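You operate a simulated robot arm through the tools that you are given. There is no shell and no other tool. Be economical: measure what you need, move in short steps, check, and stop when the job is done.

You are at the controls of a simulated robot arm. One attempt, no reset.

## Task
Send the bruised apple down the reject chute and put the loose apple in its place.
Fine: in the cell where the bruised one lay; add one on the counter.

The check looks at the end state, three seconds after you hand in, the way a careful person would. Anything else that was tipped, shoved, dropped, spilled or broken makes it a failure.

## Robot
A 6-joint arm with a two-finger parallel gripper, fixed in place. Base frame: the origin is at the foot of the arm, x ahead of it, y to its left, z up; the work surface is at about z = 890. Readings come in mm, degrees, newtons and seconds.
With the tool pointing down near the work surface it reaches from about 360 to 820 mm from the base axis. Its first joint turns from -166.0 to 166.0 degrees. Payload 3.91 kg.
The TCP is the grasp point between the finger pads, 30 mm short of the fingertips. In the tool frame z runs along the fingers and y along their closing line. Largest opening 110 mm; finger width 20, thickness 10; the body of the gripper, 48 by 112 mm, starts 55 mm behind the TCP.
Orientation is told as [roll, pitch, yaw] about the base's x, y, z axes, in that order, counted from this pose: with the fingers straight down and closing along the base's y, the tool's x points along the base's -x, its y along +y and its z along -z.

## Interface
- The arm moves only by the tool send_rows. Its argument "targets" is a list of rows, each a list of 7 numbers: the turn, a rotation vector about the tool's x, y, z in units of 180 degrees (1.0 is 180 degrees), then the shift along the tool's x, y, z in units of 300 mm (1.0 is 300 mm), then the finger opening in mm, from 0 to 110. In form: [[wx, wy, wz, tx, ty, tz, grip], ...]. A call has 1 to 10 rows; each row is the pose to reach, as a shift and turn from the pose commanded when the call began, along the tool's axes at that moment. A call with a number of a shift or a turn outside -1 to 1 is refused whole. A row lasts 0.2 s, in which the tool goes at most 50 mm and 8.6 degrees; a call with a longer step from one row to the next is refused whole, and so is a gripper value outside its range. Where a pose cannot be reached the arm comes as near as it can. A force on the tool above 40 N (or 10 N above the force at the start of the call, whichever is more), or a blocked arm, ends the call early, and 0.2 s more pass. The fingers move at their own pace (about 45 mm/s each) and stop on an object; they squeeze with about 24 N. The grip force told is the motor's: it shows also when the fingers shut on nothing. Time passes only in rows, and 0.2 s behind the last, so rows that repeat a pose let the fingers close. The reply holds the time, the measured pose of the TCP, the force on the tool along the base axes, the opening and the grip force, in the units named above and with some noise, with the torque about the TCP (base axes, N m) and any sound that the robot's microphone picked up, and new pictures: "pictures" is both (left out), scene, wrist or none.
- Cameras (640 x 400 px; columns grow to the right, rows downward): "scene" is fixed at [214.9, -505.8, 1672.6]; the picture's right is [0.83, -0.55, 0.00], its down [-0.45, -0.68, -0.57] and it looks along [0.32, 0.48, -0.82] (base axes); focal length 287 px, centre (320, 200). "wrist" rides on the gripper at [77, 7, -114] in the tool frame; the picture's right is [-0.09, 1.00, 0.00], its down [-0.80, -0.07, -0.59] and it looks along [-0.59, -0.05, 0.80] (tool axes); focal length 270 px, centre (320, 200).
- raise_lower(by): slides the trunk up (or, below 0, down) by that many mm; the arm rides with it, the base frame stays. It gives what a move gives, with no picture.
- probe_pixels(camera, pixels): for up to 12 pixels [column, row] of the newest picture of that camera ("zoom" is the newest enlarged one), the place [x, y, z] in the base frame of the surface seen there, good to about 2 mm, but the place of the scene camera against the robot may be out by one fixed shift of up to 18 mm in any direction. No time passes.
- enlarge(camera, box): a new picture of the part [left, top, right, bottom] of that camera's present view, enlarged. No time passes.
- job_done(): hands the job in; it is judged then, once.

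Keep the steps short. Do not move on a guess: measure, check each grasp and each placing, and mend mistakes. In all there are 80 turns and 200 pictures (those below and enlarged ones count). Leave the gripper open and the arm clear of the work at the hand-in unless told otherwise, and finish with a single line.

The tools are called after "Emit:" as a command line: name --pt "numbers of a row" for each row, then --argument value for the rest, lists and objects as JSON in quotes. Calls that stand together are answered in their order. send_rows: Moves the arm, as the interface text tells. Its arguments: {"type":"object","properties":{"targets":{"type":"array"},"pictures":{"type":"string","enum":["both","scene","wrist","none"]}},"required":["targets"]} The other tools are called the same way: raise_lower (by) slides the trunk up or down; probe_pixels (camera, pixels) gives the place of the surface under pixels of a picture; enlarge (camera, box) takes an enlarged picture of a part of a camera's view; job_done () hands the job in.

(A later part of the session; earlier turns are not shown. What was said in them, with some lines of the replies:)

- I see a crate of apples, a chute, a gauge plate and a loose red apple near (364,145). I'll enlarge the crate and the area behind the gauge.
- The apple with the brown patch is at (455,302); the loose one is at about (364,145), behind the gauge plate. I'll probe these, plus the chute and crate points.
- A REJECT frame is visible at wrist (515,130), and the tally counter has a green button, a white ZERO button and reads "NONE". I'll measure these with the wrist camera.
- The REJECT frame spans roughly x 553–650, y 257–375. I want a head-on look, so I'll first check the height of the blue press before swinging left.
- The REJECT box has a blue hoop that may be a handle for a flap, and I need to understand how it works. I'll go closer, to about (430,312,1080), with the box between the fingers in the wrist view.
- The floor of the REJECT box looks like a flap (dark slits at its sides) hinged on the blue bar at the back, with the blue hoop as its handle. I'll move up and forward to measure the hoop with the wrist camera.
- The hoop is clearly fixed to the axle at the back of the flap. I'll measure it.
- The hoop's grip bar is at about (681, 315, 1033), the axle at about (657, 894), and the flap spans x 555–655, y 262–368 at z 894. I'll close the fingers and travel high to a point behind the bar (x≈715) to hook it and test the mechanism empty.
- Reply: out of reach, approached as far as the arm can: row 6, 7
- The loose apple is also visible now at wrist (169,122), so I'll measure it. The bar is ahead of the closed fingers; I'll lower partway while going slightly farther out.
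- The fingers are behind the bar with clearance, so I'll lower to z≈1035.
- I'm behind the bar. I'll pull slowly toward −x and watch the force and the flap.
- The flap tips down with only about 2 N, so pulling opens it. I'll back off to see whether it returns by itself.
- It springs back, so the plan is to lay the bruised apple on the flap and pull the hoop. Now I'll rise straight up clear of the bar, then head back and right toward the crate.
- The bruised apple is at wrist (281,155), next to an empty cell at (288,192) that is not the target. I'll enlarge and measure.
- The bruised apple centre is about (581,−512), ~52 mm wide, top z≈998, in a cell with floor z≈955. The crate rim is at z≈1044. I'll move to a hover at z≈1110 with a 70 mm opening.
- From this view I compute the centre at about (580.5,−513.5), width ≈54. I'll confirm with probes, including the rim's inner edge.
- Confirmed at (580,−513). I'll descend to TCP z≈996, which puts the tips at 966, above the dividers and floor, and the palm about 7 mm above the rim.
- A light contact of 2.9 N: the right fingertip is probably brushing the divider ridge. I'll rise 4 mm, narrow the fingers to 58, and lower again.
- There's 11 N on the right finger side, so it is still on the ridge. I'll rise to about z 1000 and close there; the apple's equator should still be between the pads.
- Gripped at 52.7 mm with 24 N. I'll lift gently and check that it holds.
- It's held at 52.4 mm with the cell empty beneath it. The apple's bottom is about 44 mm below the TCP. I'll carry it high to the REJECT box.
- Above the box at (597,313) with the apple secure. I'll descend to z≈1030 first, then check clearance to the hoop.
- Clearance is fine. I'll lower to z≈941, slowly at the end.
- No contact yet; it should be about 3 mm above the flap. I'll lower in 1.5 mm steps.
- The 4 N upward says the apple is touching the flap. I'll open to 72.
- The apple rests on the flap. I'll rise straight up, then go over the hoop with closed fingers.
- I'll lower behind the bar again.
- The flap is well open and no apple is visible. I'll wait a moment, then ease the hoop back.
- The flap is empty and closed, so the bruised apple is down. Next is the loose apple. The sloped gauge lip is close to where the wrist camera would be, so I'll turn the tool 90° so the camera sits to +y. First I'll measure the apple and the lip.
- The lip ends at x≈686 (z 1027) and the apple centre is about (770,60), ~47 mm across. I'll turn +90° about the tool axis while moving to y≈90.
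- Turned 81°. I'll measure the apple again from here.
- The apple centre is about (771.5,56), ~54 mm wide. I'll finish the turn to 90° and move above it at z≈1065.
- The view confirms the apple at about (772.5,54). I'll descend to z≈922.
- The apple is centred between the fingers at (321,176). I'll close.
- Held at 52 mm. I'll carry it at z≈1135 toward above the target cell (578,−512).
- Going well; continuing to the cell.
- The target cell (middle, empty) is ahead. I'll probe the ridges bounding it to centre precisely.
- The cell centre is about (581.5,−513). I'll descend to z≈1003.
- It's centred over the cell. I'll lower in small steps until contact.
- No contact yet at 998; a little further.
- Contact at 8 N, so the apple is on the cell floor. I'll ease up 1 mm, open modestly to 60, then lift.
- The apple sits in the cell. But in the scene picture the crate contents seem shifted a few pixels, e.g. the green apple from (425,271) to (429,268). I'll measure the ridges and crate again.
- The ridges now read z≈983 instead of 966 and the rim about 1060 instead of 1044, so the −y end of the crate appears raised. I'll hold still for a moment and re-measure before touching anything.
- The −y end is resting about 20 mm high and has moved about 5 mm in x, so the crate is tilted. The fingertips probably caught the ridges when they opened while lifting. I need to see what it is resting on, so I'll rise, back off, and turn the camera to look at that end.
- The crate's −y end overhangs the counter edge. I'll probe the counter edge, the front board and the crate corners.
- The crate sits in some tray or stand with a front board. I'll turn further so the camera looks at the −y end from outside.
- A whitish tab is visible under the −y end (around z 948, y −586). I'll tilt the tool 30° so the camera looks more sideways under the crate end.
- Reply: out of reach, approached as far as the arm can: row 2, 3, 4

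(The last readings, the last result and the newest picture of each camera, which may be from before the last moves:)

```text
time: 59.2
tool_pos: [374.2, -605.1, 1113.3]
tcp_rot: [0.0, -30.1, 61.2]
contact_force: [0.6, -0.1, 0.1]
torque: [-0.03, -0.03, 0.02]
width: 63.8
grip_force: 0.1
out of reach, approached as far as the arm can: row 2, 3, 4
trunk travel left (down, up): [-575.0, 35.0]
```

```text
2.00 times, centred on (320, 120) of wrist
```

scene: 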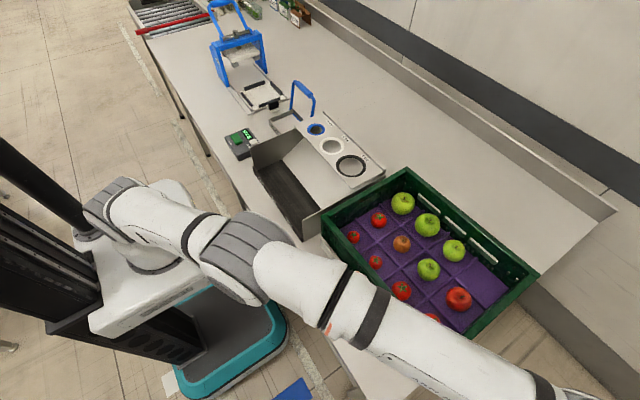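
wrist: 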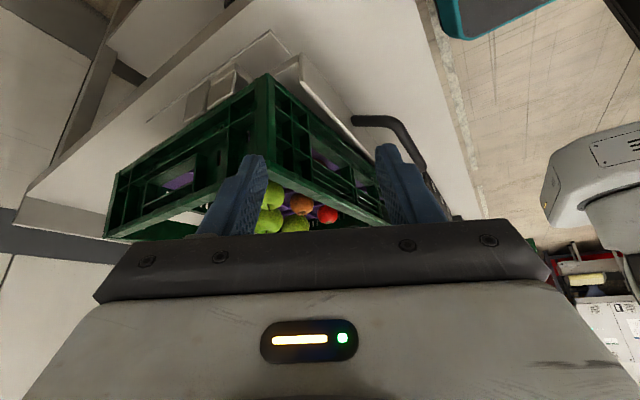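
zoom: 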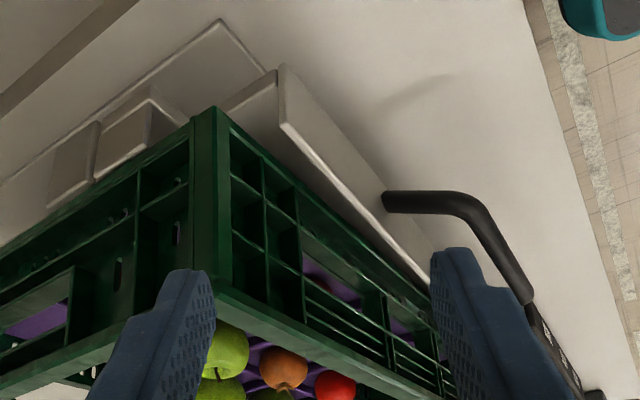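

Emit:
probe_pixels --camera "zoom" --pixels '[[205, 112], [190, 118], [130, 105], [150, 145], [120, 165], [70, 170], [90, 130], [230, 60], [260, 110], [215, 200], [30, 240], [100, 110]]'

Emit:
enlarge --camera "wrist" --box '[150, 20, 310, 120]'

```text
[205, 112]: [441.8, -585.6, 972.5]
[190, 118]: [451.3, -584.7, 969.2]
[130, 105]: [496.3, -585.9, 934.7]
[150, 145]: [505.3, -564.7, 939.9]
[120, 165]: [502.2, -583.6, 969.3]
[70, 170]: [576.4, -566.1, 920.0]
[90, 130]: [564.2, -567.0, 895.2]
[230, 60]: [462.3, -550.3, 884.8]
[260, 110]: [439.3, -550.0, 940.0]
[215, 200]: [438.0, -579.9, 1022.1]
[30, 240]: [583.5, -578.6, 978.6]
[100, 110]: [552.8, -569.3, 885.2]
```

```text
4.00 times, centred on (230, 70) of wrist
```

zoom: 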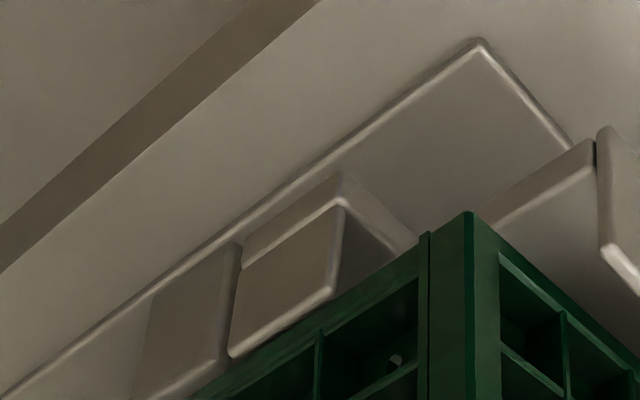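

The crate's −y bottom edge (z≈970) is sitting on top of the stand's end-stop block instead of inside it: bottom edge about 5 mm too far −y, crate about 4 mm too far +x. I'll mend it by pinching the −y rim, lifting it slightly, moving it back and lowering it. First I'll level the tool and turn back.

Emit:
send_rows --pt "0 0.042 0 0 0 -0.05 64" --pt "0 0.084 0 0 0 -0.1 64" --pt "0 0.126 0 0 0 -0.15 64" --pt "0 0.167 0 0 0 -0.2 64" --pictures "none"

Emit:
send_rows --pt "0 0 0.045 0 0 -0.03 64" --pt "0 0 0.09 0 0 -0.06 64" --pt "0 0 0.135 0 0 -0.06 64" --pt "0 0 0.18 0 0 -0.06 64" --pt "0 0 0.225 0 0 -0.06 50" --pt "0 0 0.27 0 0 -0.06 40" --pt "0 0 0.315 0 0 -0.06 40" --pt "0 0 0.34 0 0 -0.06 40" --pictures "wrist"

```text
time: 60.2
tool_pos: [359.6, -632.7, 1165.0]
tcp_rot: [0.0, 0.1, 61.3]
contact_force: [0.1, 0.3, -0.5]
torque: [-0.02, -0.03, 0.02]
width: 64.2
grip_force: 0.1
trunk travel left (down, up): [-575.0, 35.0]
```

```text
time: 62.0
tool_pos: [360.0, -632.1, 1182.0]
tcp_rot: [0.1, 0.0, -0.1]
contact_force: [1.0, -0.4, -0.1]
torque: [0.01, 0.0, 0.04]
width: 40.1
grip_force: 0.0
trunk travel left (down, up): [-575.0, 35.0]
```

wrist: 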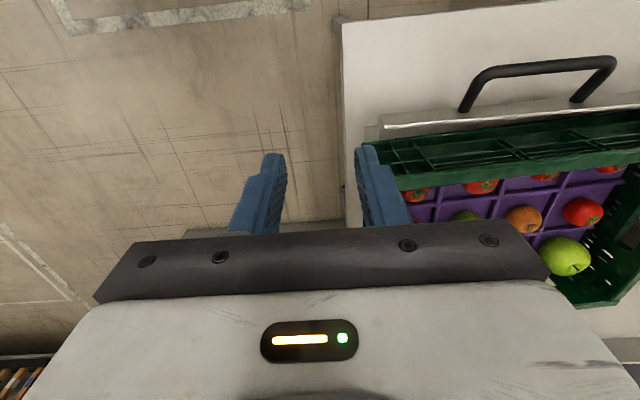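

Level again with yaw 0. Next I'll hover above the −y rim at about (535,−571,1130).

Emit:
send_rows --pt "0 0 0 -0.13 0.05 0 40" --pt "0 0 0 -0.26 0.1 0.03 40" --pt "0 0 0 -0.39 0.15 0.08 40" --pt "0 0 0 -0.5 0.19 0.13 40" --pt "0 0 0 -0.583 0.203 0.173 40" --pictures "both"

Emit:
enlarge --camera "wrist" --box '[200, 0, 460, 230]'

Emit:
probe_pixels --camera "wrist" --pixels '[[290, 100], [300, 100], [305, 100], [310, 100], [315, 100], [320, 100], [325, 100], [330, 100], [300, 150], [310, 150], [320, 150], [330, 150]]'

```text
time: 63.2
tool_pos: [536.3, -572.4, 1129.8]
tcp_rot: [0.0, 0.1, 0.0]
contact_force: [-0.4, -0.5, -0.3]
torque: [-0.01, 0.03, 0.03]
width: 40.1
grip_force: 0.1
trunk travel left (down, up): [-575.0, 35.0]
```

scene: 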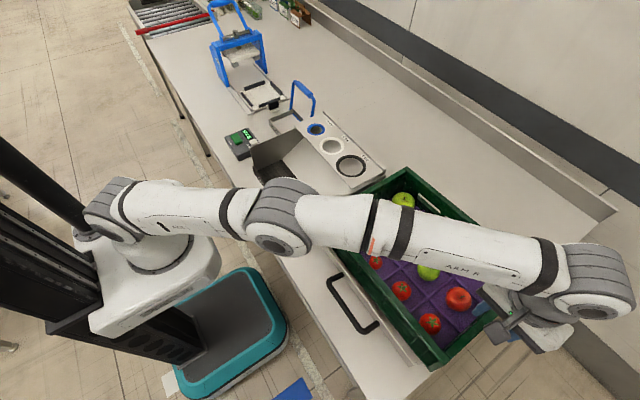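
wrist: 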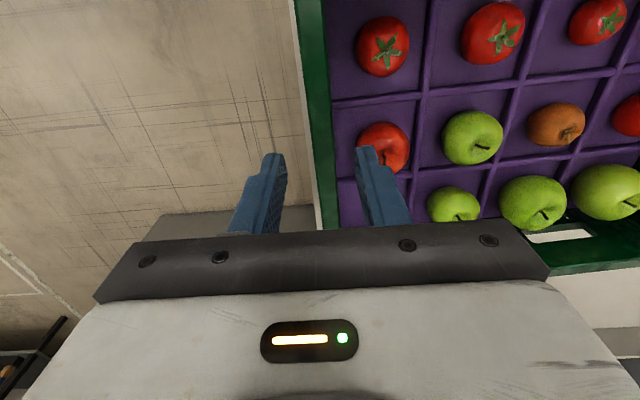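

```text
1.74 times, centred on (330, 115) of wrist
```

zoom: 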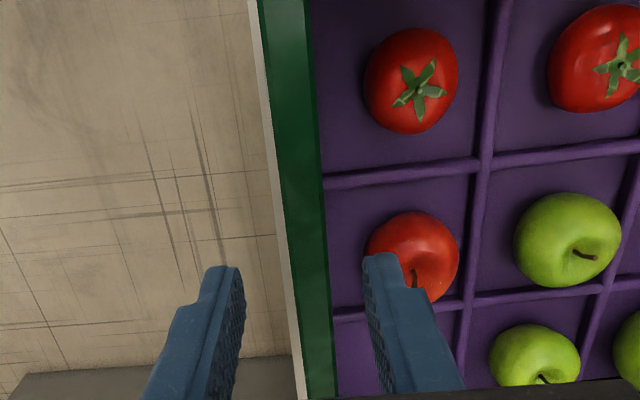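

```text
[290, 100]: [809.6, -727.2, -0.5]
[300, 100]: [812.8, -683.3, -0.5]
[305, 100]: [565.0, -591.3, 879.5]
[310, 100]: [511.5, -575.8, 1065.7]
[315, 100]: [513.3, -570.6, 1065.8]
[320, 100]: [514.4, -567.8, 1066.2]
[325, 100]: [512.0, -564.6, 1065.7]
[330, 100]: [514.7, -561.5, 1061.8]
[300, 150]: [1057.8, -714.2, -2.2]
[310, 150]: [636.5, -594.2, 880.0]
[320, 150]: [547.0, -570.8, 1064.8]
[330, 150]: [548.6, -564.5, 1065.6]
```

The rim runs y −578…−562 with its top at z 1066. I'll lower to TCP z≈1050, straddling it; the inner tip stays above the apples.

Emit:
send_rows --pt "0 0 0 0 0.007 0.1 40" --pt "0 0 0 0 0.007 0.18 40" --pt "0 0 0 0 0.007 0.23 40" --pt "0 0 0 0 0.007 0.267 40" --pictures "wrist"

```text
time: 64.2
tool_pos: [534.9, -569.6, 1050.5]
tcp_rot: [0.0, 0.0, 0.0]
contact_force: [0.2, -0.4, 0.1]
torque: [-0.03, 0.03, -0.04]
width: 40.1
grip_force: 0.0
trunk travel left (down, up): [-575.0, 35.0]
```

wrist: 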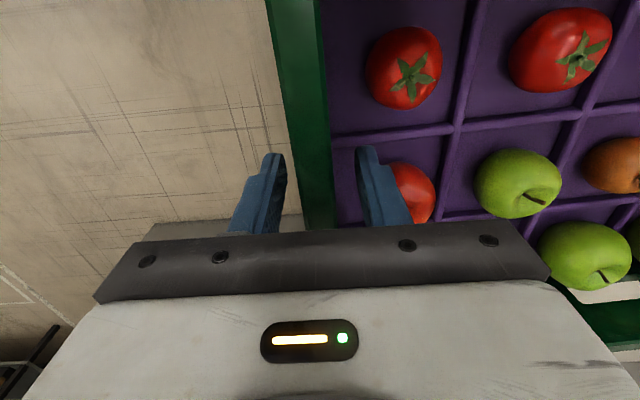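

The fingers straddle the rim freely. I'll close on it.

Emit:
send_rows --pt "0 0 0 0 0 0 25" --pt "0 0 0 0 0 0 5" --pt "0 0 0 0 0 0 5" --pt "0 0 0 0 0 0 5" --pictures "wrist"

```text
time: 65.2
tool_pos: [535.0, -569.5, 1047.1]
tcp_rot: [0.1, 0.1, 0.0]
contact_force: [-0.9, 1.2, -2.9]
torque: [-1.25, 0.25, 0.25]
width: 18.6
grip_force: 24.0
trunk travel left (down, up): [-575.0, 35.0]
```

wrist: 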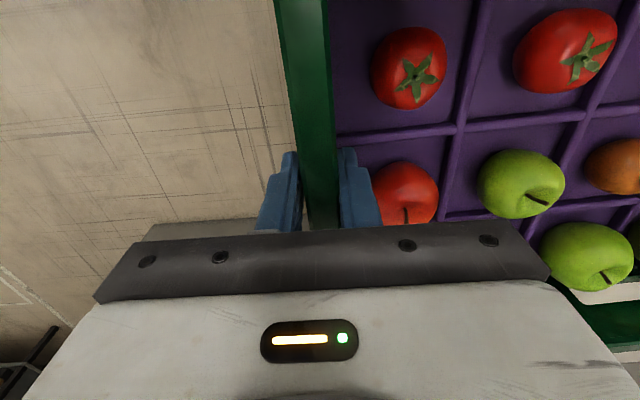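

The rim is gripped (18.6 mm). I'll lift it 6 mm slowly and read the load.

Emit:
send_rows --pt "0 0 0 0 0 -0.007 5" --pt "0 0 0 0 0 -0.014 5" --pt "0 0 0 0 0 -0.021 5" --pt "0 0 0 0 0 -0.021 5" --pictures "none"

```text
time: 66.2
tool_pos: [535.1, -569.4, 1056.7]
tcp_rot: [0.0, 0.1, 0.0]
contact_force: [0.8, 1.6, -10.2]
torque: [-1.11, 0.2, 0.23]
width: 18.9
grip_force: 24.3
trunk travel left (down, up): [-575.0, 35.0]
```

About 10 N of load, so the end is lifted. Now I'll shift +y 7 mm and −x 4.5 mm.

Emit:
send_rows --pt "0 0 0 0.004 0.006 0 5" --pt "0 0 0 0.008 0.012 0 5" --pt "0 0 0 0.012 0.018 0 5" --pt "0 0 0 0.015 0.023 0 5" --pt "0 0 0 0.015 0.023 0 5" --pictures "none"

```text
time: 67.4
tool_pos: [531.9, -564.4, 1056.1]
tcp_rot: [0.0, 0.0, 0.0]
contact_force: [2.6, -7.8, -6.8]
torque: [-1.22, 0.06, 0.01]
width: 18.8
grip_force: 24.3
trunk travel left (down, up): [-575.0, 35.0]
```

It moves with moderate force. I'll lower 15 mm, with a slight −y drift for the rotation.

Emit:
send_rows --pt "0 0 0 0 -0.002 0.01 5" --pt "0 0 0 0 -0.004 0.02 5" --pt "0 0 0 0 -0.006 0.03 5" --pt "0 0 0 0 -0.008 0.04 5" --pt "0 0 0 0 -0.01 0.05 5" --pictures "wrist"

```text
time: 68.6
tool_pos: [531.2, -567.2, 1039.8]
tcp_rot: [0.1, 0.2, 0.0]
contact_force: [0.1, -8.8, -6.8]
torque: [-1.08, -0.04, -0.02]
width: 16.8
grip_force: 24.1
trunk travel left (down, up): [-575.0, 35.0]
```

wrist: 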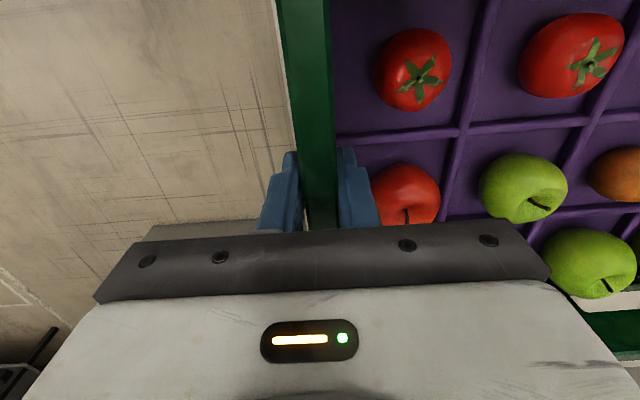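

It has gone below its stuck level and is still hanging freely (load −6.8 N). Continuing down 12 mm.

Emit:
send_rows --pt "0 0 0 0 -0.002 0.01 5" --pt "0 0 0 0 -0.004 0.02 5" --pt "0 0 0 0 -0.006 0.03 5" --pt "0 0 0 0 -0.008 0.04 5" --pt "0 0 0 0 -0.008 0.04 5" --pictures "wrist"

Emit:
probe_pixels --camera "wrist" --pixels '[[305, 60], [315, 100], [320, 130], [455, 155], [390, 135], [463, 110]]'

```text
time: 69.8
tool_pos: [530.5, -568.7, 1030.4]
tcp_rot: [0.0, 0.1, -0.1]
contact_force: [0.9, -5.9, -2.1]
torque: [0.1, -0.04, -0.53]
width: 16.2
grip_force: 24.0
trunk travel left (down, up): [-575.0, 35.0]
```

wrist: 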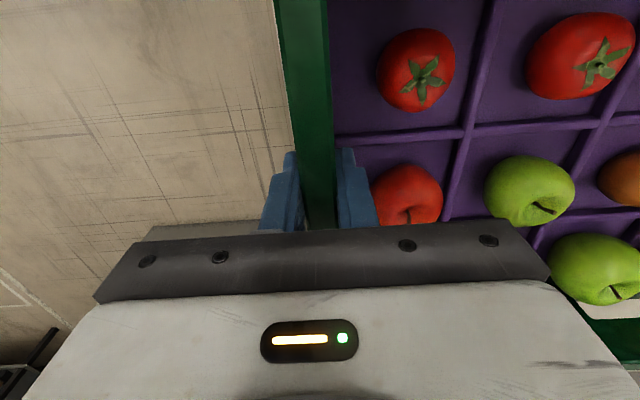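

```text
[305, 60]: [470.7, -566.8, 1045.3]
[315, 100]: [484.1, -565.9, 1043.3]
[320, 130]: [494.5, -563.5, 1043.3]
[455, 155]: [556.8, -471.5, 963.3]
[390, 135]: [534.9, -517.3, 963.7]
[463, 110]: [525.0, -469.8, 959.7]
```

The rim is back at z≈1044 and the ridges at ≈964, so the crate is seated level. I'll open, rise and verify.

Emit:
send_rows --pt "0 0 0 0 0 0 30" --pt "0 0 0 0 0 0 40" --pt "0 0 0 0 0 0 40" --pt "0 0 0 0 0 -0.1 40" --pt "0 0 0 0 0 -0.25 40" --pt "0 0 0 0.05 0.05 -0.38 40" --pt "0 0 0 0.15 0.15 -0.46 40" --pt "0 0 0 0.2 0.28 -0.54 40" --pt "0 0 0 0.2 0.41 -0.62 40" --pictures "both"

Emit:
enlarge --camera "wrist" --box '[180, 0, 520, 235]'

```text
time: 71.8
tool_pos: [470.4, -444.4, 1215.8]
tcp_rot: [0.1, 0.0, 0.0]
contact_force: [-0.7, 0.4, 1.0]
torque: [-0.01, 0.01, -0.02]
width: 39.9
grip_force: 0.1
trunk travel left (down, up): [-575.0, 35.0]
```

scene: 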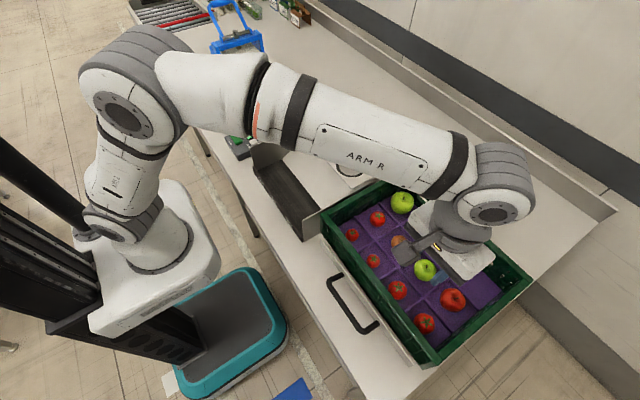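
wrist: 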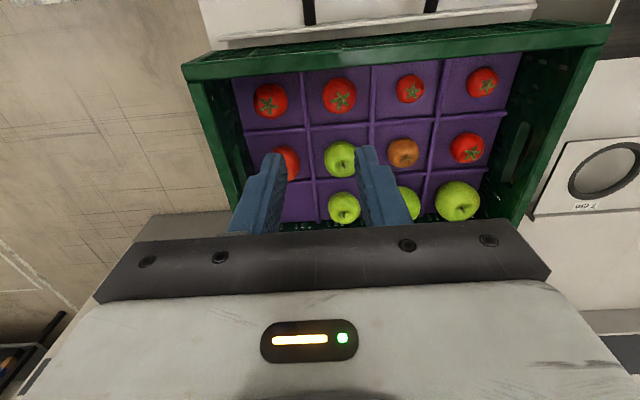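

```text
1.70 times, centred on (350, 118) of wrist
```

zoom: 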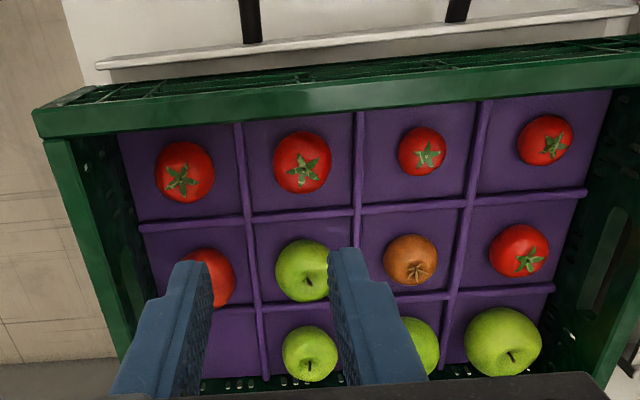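

All fruits are in their cells and the scene positions match the start (green apple at (424,270), tomato at (426,323)). I'll confirm with probes.

Emit:
probe_pixels --camera "wrist" --pixels '[[215, 130], [200, 72], [500, 35], [550, 110], [305, 105], [316, 165], [374, 100], [274, 130], [290, 158], [360, 45]]'

Emit:
probe_pixels --camera "scene" --pixels '[[325, 222], [525, 285], [415, 355], [425, 270], [453, 300]]'

```text
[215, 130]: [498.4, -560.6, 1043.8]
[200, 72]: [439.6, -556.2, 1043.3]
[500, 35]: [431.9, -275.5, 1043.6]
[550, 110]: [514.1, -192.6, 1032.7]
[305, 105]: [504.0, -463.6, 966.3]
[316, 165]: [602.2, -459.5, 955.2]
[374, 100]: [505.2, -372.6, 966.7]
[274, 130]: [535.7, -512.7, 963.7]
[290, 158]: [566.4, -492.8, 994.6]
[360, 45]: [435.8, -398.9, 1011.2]
```

```text
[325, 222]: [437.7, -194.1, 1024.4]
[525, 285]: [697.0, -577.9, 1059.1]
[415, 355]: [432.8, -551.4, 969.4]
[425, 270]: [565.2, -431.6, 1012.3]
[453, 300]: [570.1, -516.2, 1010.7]
```

The crate is level and within about 2 mm of where it was. One check at the +y corner near the chute's side plate, since (325,222) now reads differently.

Emit:
enlarge --camera "scene" --box '[290, 160, 400, 260]'

Emit:
probe_pixels --camera "scene" --pixels '[[327, 226], [330, 222], [334, 216], [323, 224], [318, 225], [350, 208], [330, 230]]'

```text
4.00 times, centred on (345, 210) of scene
```

zoom: 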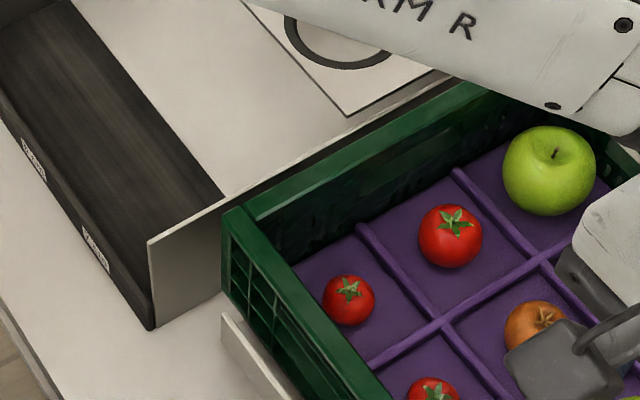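

```text
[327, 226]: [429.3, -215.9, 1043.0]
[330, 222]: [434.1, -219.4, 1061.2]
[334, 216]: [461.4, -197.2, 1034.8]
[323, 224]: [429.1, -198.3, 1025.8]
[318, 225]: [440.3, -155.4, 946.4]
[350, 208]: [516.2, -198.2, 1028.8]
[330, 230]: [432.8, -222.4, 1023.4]
```

Emit:
probe_pixels --camera "wrist" --pixels '[[598, 45], [590, 60], [580, 80], [570, 100], [560, 120], [545, 150], [595, 70], [600, 25], [585, 90], [190, 70]]'

Emit:
enlarge --camera "wrist" --box '[440, 0, 640, 230]'

```text
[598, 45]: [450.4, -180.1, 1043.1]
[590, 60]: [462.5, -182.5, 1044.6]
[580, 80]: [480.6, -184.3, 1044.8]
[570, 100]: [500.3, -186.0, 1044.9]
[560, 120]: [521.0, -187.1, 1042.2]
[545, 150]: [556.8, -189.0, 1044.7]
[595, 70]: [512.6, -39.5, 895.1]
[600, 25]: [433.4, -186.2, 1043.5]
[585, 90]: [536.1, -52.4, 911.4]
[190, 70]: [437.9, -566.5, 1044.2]
```

```text
1.74 times, centred on (540, 115) of wrist
```

zoom: 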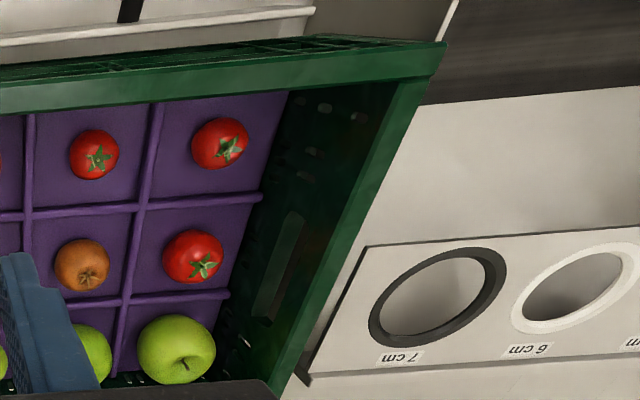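

The crate is level all round (1043–1045). Next is the counter: ADD's centre is about (399,327,925). I'll travel there with closed fingers.

Emit:
send_rows --pt "0 0 0 0 0.12 0 40" --pt "0 0 0 0.02 0.28 0 20" --pt "0 0 0 0.04 0.44 0 0" --pt "0 0 0 0.06 0.6 0 0" --pt "0 0 0 0.08 0.76 0 0" --pt "0 0 0 0.1 0.92 0 0" --pt "0 0 0 0.1 1.0 0 0" --pictures "none"

Emit:
send_rows --pt "0 0 0 0 0.12 0 0" --pt "0 0 0 0.02 0.28 0 0" --pt "0 0 0 0.04 0.44 0 0" --pt "0 0 0 0.06 0.6 0 0" --pt "0 0 0 0.08 0.76 0 0" --pt "0 0 0 0.1 0.92 0 0" --pt "0 0 0 0.12 1.0 0 0" --pictures "none"

Emit:
send_rows --pt "0 0 0 0 0.12 0 0" --pt "0 0 0 0 0.28 0.03 0" --pt "0 0 0 0 0.42 0.1 0" --pt "0 0 0 0 0.54 0.2 0" --pt "0 0 0 0 0.57 0.3 0" --pt "0 0 0 0 0.57 0.38 0" --pictures "both"

```text
time: 73.4
tool_pos: [440.2, -144.7, 1215.5]
tcp_rot: [0.0, 0.0, -0.1]
contact_force: [0.5, 0.5, -0.4]
torque: [-0.01, -0.03, 0.03]
width: 0.0
grip_force: 23.8
trunk travel left (down, up): [-575.0, 35.0]
```

```text
time: 75.0
tool_pos: [402.6, 155.4, 1215.8]
tcp_rot: [0.0, 0.1, 0.1]
contact_force: [0.1, -1.0, -0.3]
torque: [0.01, 0.02, 0.01]
width: 0.0
grip_force: 23.9
trunk travel left (down, up): [-575.0, 35.0]
```

```text
time: 76.4
tool_pos: [405.3, 325.8, 1100.8]
tcp_rot: [0.1, 0.0, 0.0]
contact_force: [-0.2, 0.3, 0.6]
torque: [-0.01, 0.02, 0.0]
width: 0.4
grip_force: 24.2
trunk travel left (down, up): [-575.0, 35.0]
```

scene: 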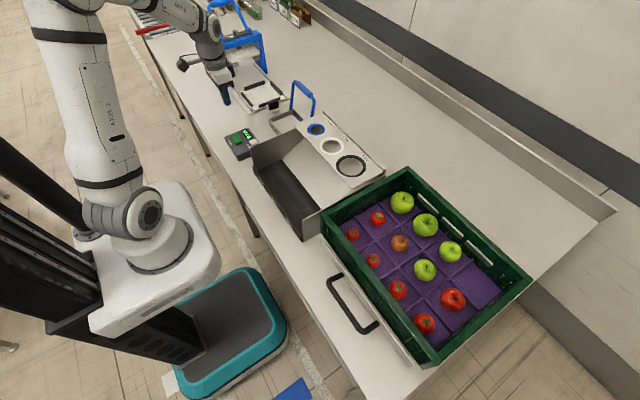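
wrist: 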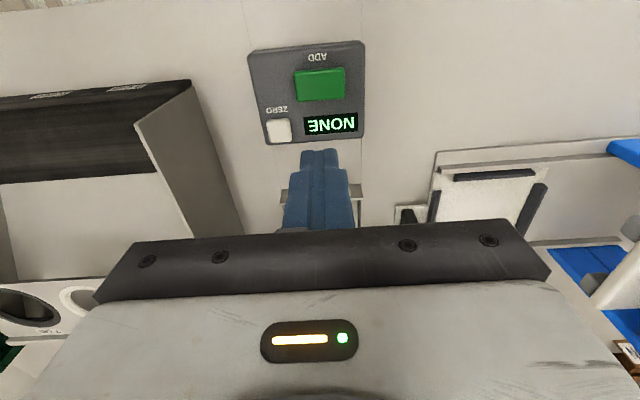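

Emit:
probe_pixels --camera "wrist" --pixels '[[319, 83], [300, 83], [339, 82], [319, 73], [319, 95], [279, 127], [345, 105]]'

```text
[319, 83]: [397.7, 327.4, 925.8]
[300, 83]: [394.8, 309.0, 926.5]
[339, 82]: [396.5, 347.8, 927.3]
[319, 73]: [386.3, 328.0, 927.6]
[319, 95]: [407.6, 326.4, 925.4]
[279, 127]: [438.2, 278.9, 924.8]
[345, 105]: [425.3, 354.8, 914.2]
```

ADD's centre is (396.5,327.5) with its top at z 926. I'll lower to just above it, with tips at about 932.

Emit:
send_rows --pt "0 0 0 0.015 0.003 0.13 0" --pt "0 0 0 0.028 0.004 0.26 0" --pt "0 0 0 0.028 0.004 0.39 0" --pt "0 0 0 0.028 0.004 0.46 0" --pictures "both"

Emit:
enlarge --camera "scene" --box '[210, 100, 290, 170]'

```text
time: 77.4
tool_pos: [395.5, 326.5, 964.0]
tcp_rot: [0.0, 0.1, -0.1]
contact_force: [-0.3, -1.1, -0.3]
torque: [0.0, -0.04, 0.05]
width: 0.0
grip_force: 23.9
trunk travel left (down, up): [-575.0, 35.0]
```

scene: 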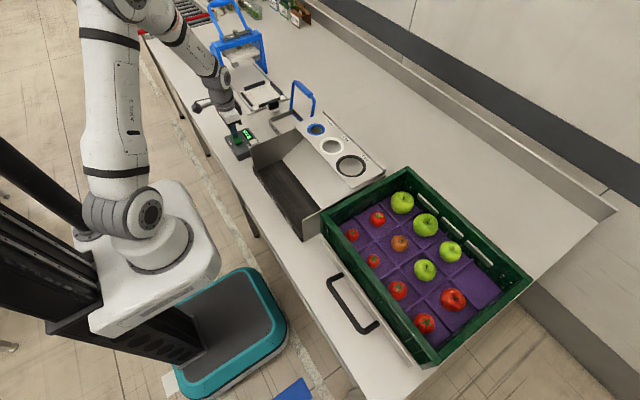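
wrist: 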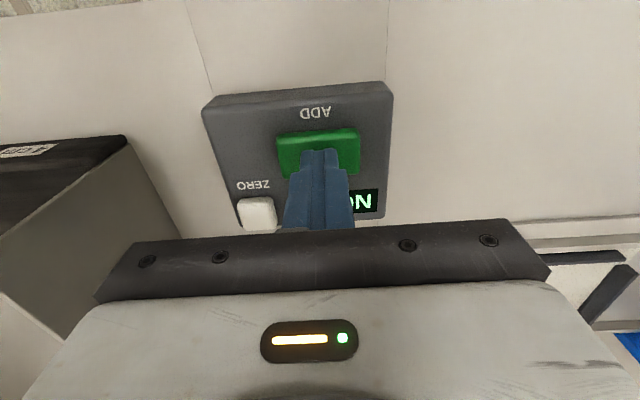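

```text
5.71 times, centred on (250, 135) of scene
```

zoom: 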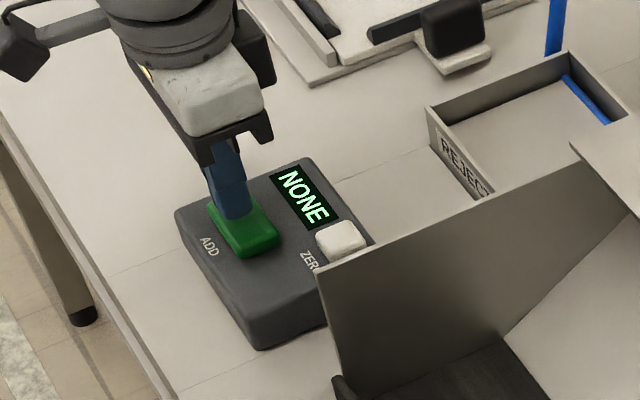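

The tips are right over ADD and the display reads NONE. I'll press down slowly and check the display.

Emit:
send_rows --pt "0 0 0 0 0 0.01 0" --pt "0 0 0 0 0 0.02 0" --pt "0 0 0 0 0 0.028 0" --pt "0 0 0 0 0 0.036 0" --pictures "scene"

Emit:
enlarge --camera "scene" --box '[210, 100, 290, 170]'

```text
time: 78.4
tool_pos: [396.3, 327.9, 952.6]
tcp_rot: [0.0, -0.1, 0.0]
contact_force: [-0.6, 1.3, 2.8]
torque: [0.03, 0.02, -0.01]
width: 0.0
grip_force: 23.9
trunk travel left (down, up): [-575.0, 35.0]
heard: click
```

scene: 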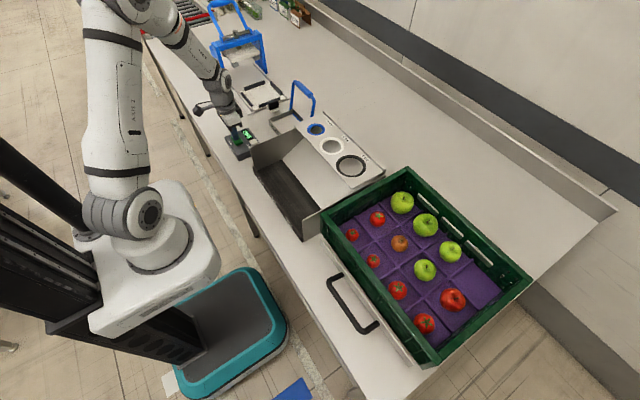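

```text
5.71 times, centred on (250, 135) of scene
```

zoom: 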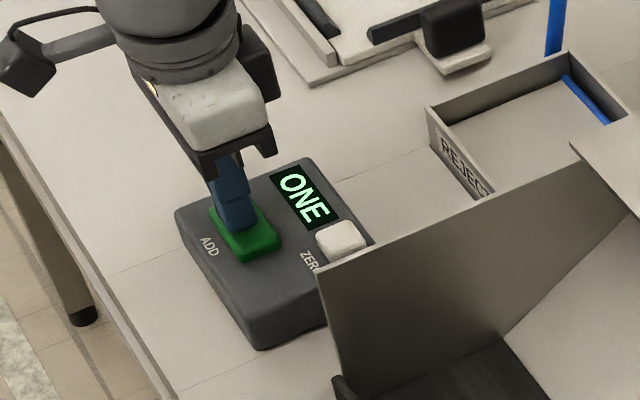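

A click, and the display reads ONE. I'll lift straight up, open the gripper, and check everything.

Emit:
send_rows --pt "0 0 0 0 0 -0.08 0" --pt "0 0 0 0 0 -0.22 0" --pt "0 0 0 0 0 -0.37 30" --pt "0 0 0 0 0 -0.52 60" --pt "0 0 0 0 0 -0.67 100" --pt "0 0 0 0 0 -0.8 100" --pt "0 0 0 0 0 -0.8 100" --pictures "both"

Emit:
enlarge --camera "scene" --box '[215, 85, 335, 175]'

Emit:
enlarge --camera "scene" --box '[310, 160, 540, 370]'

```text
time: 80.0
tool_pos: [396.0, 326.7, 1193.3]
tcp_rot: [0.0, -0.1, -0.1]
contact_force: [0.0, -0.3, -0.6]
torque: [-0.01, 0.02, 0.02]
width: 100.5
grip_force: 0.5
trunk travel left (down, up): [-575.0, 35.0]
```

scene: 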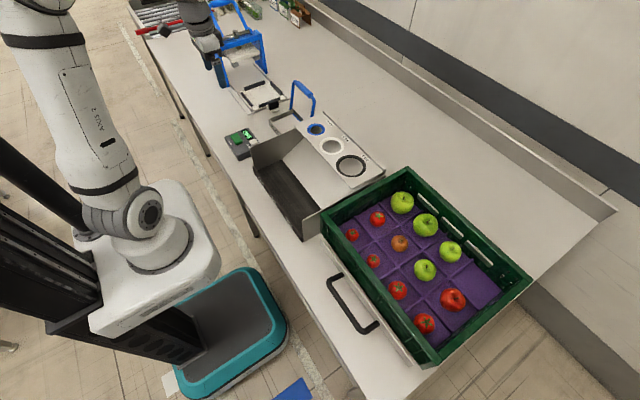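
wrist: 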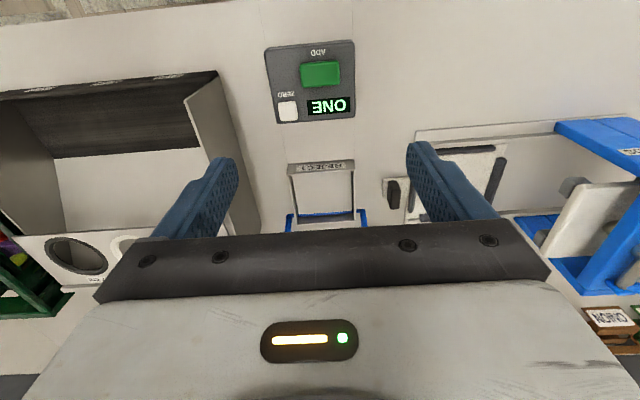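

```text
4.44 times, centred on (275, 130) of scene
```

zoom: 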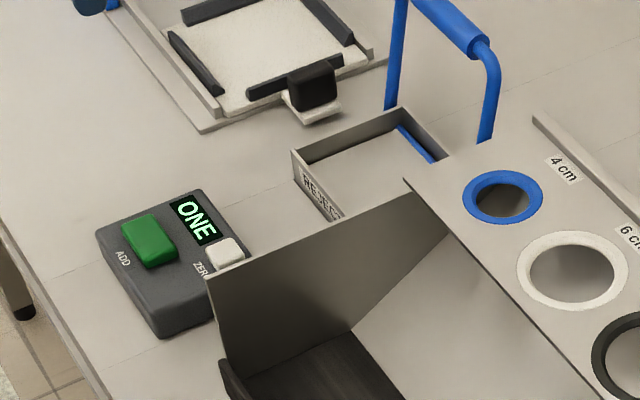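

```text
1.90 times, centred on (425, 265) of scene
```

zoom: 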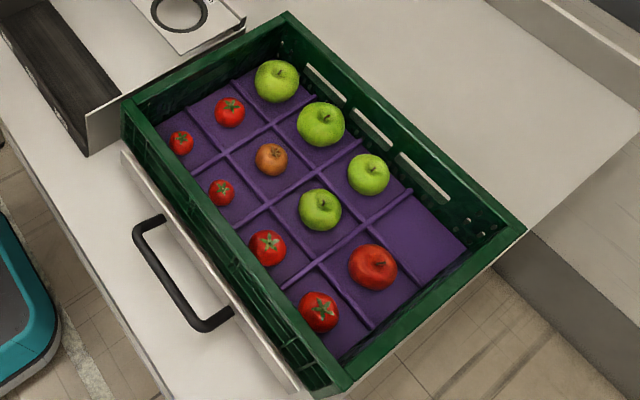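

Bruised apple down the chute, loose apple in its cell, counter at ONE, gripper open and clear; I snagged and tilted the crate while placing, then re-seated it level within a few mm of its start.

Emit:
job_done

```text
The job is handed in.
```

The bruised apple is down the reject chute, the loose apple is in its cell, and the counter reads ONE; I tilted the crate while letting go of the apple, but re-seated it level within about 5 mm of where it started, with all the other fruit still in its cells.
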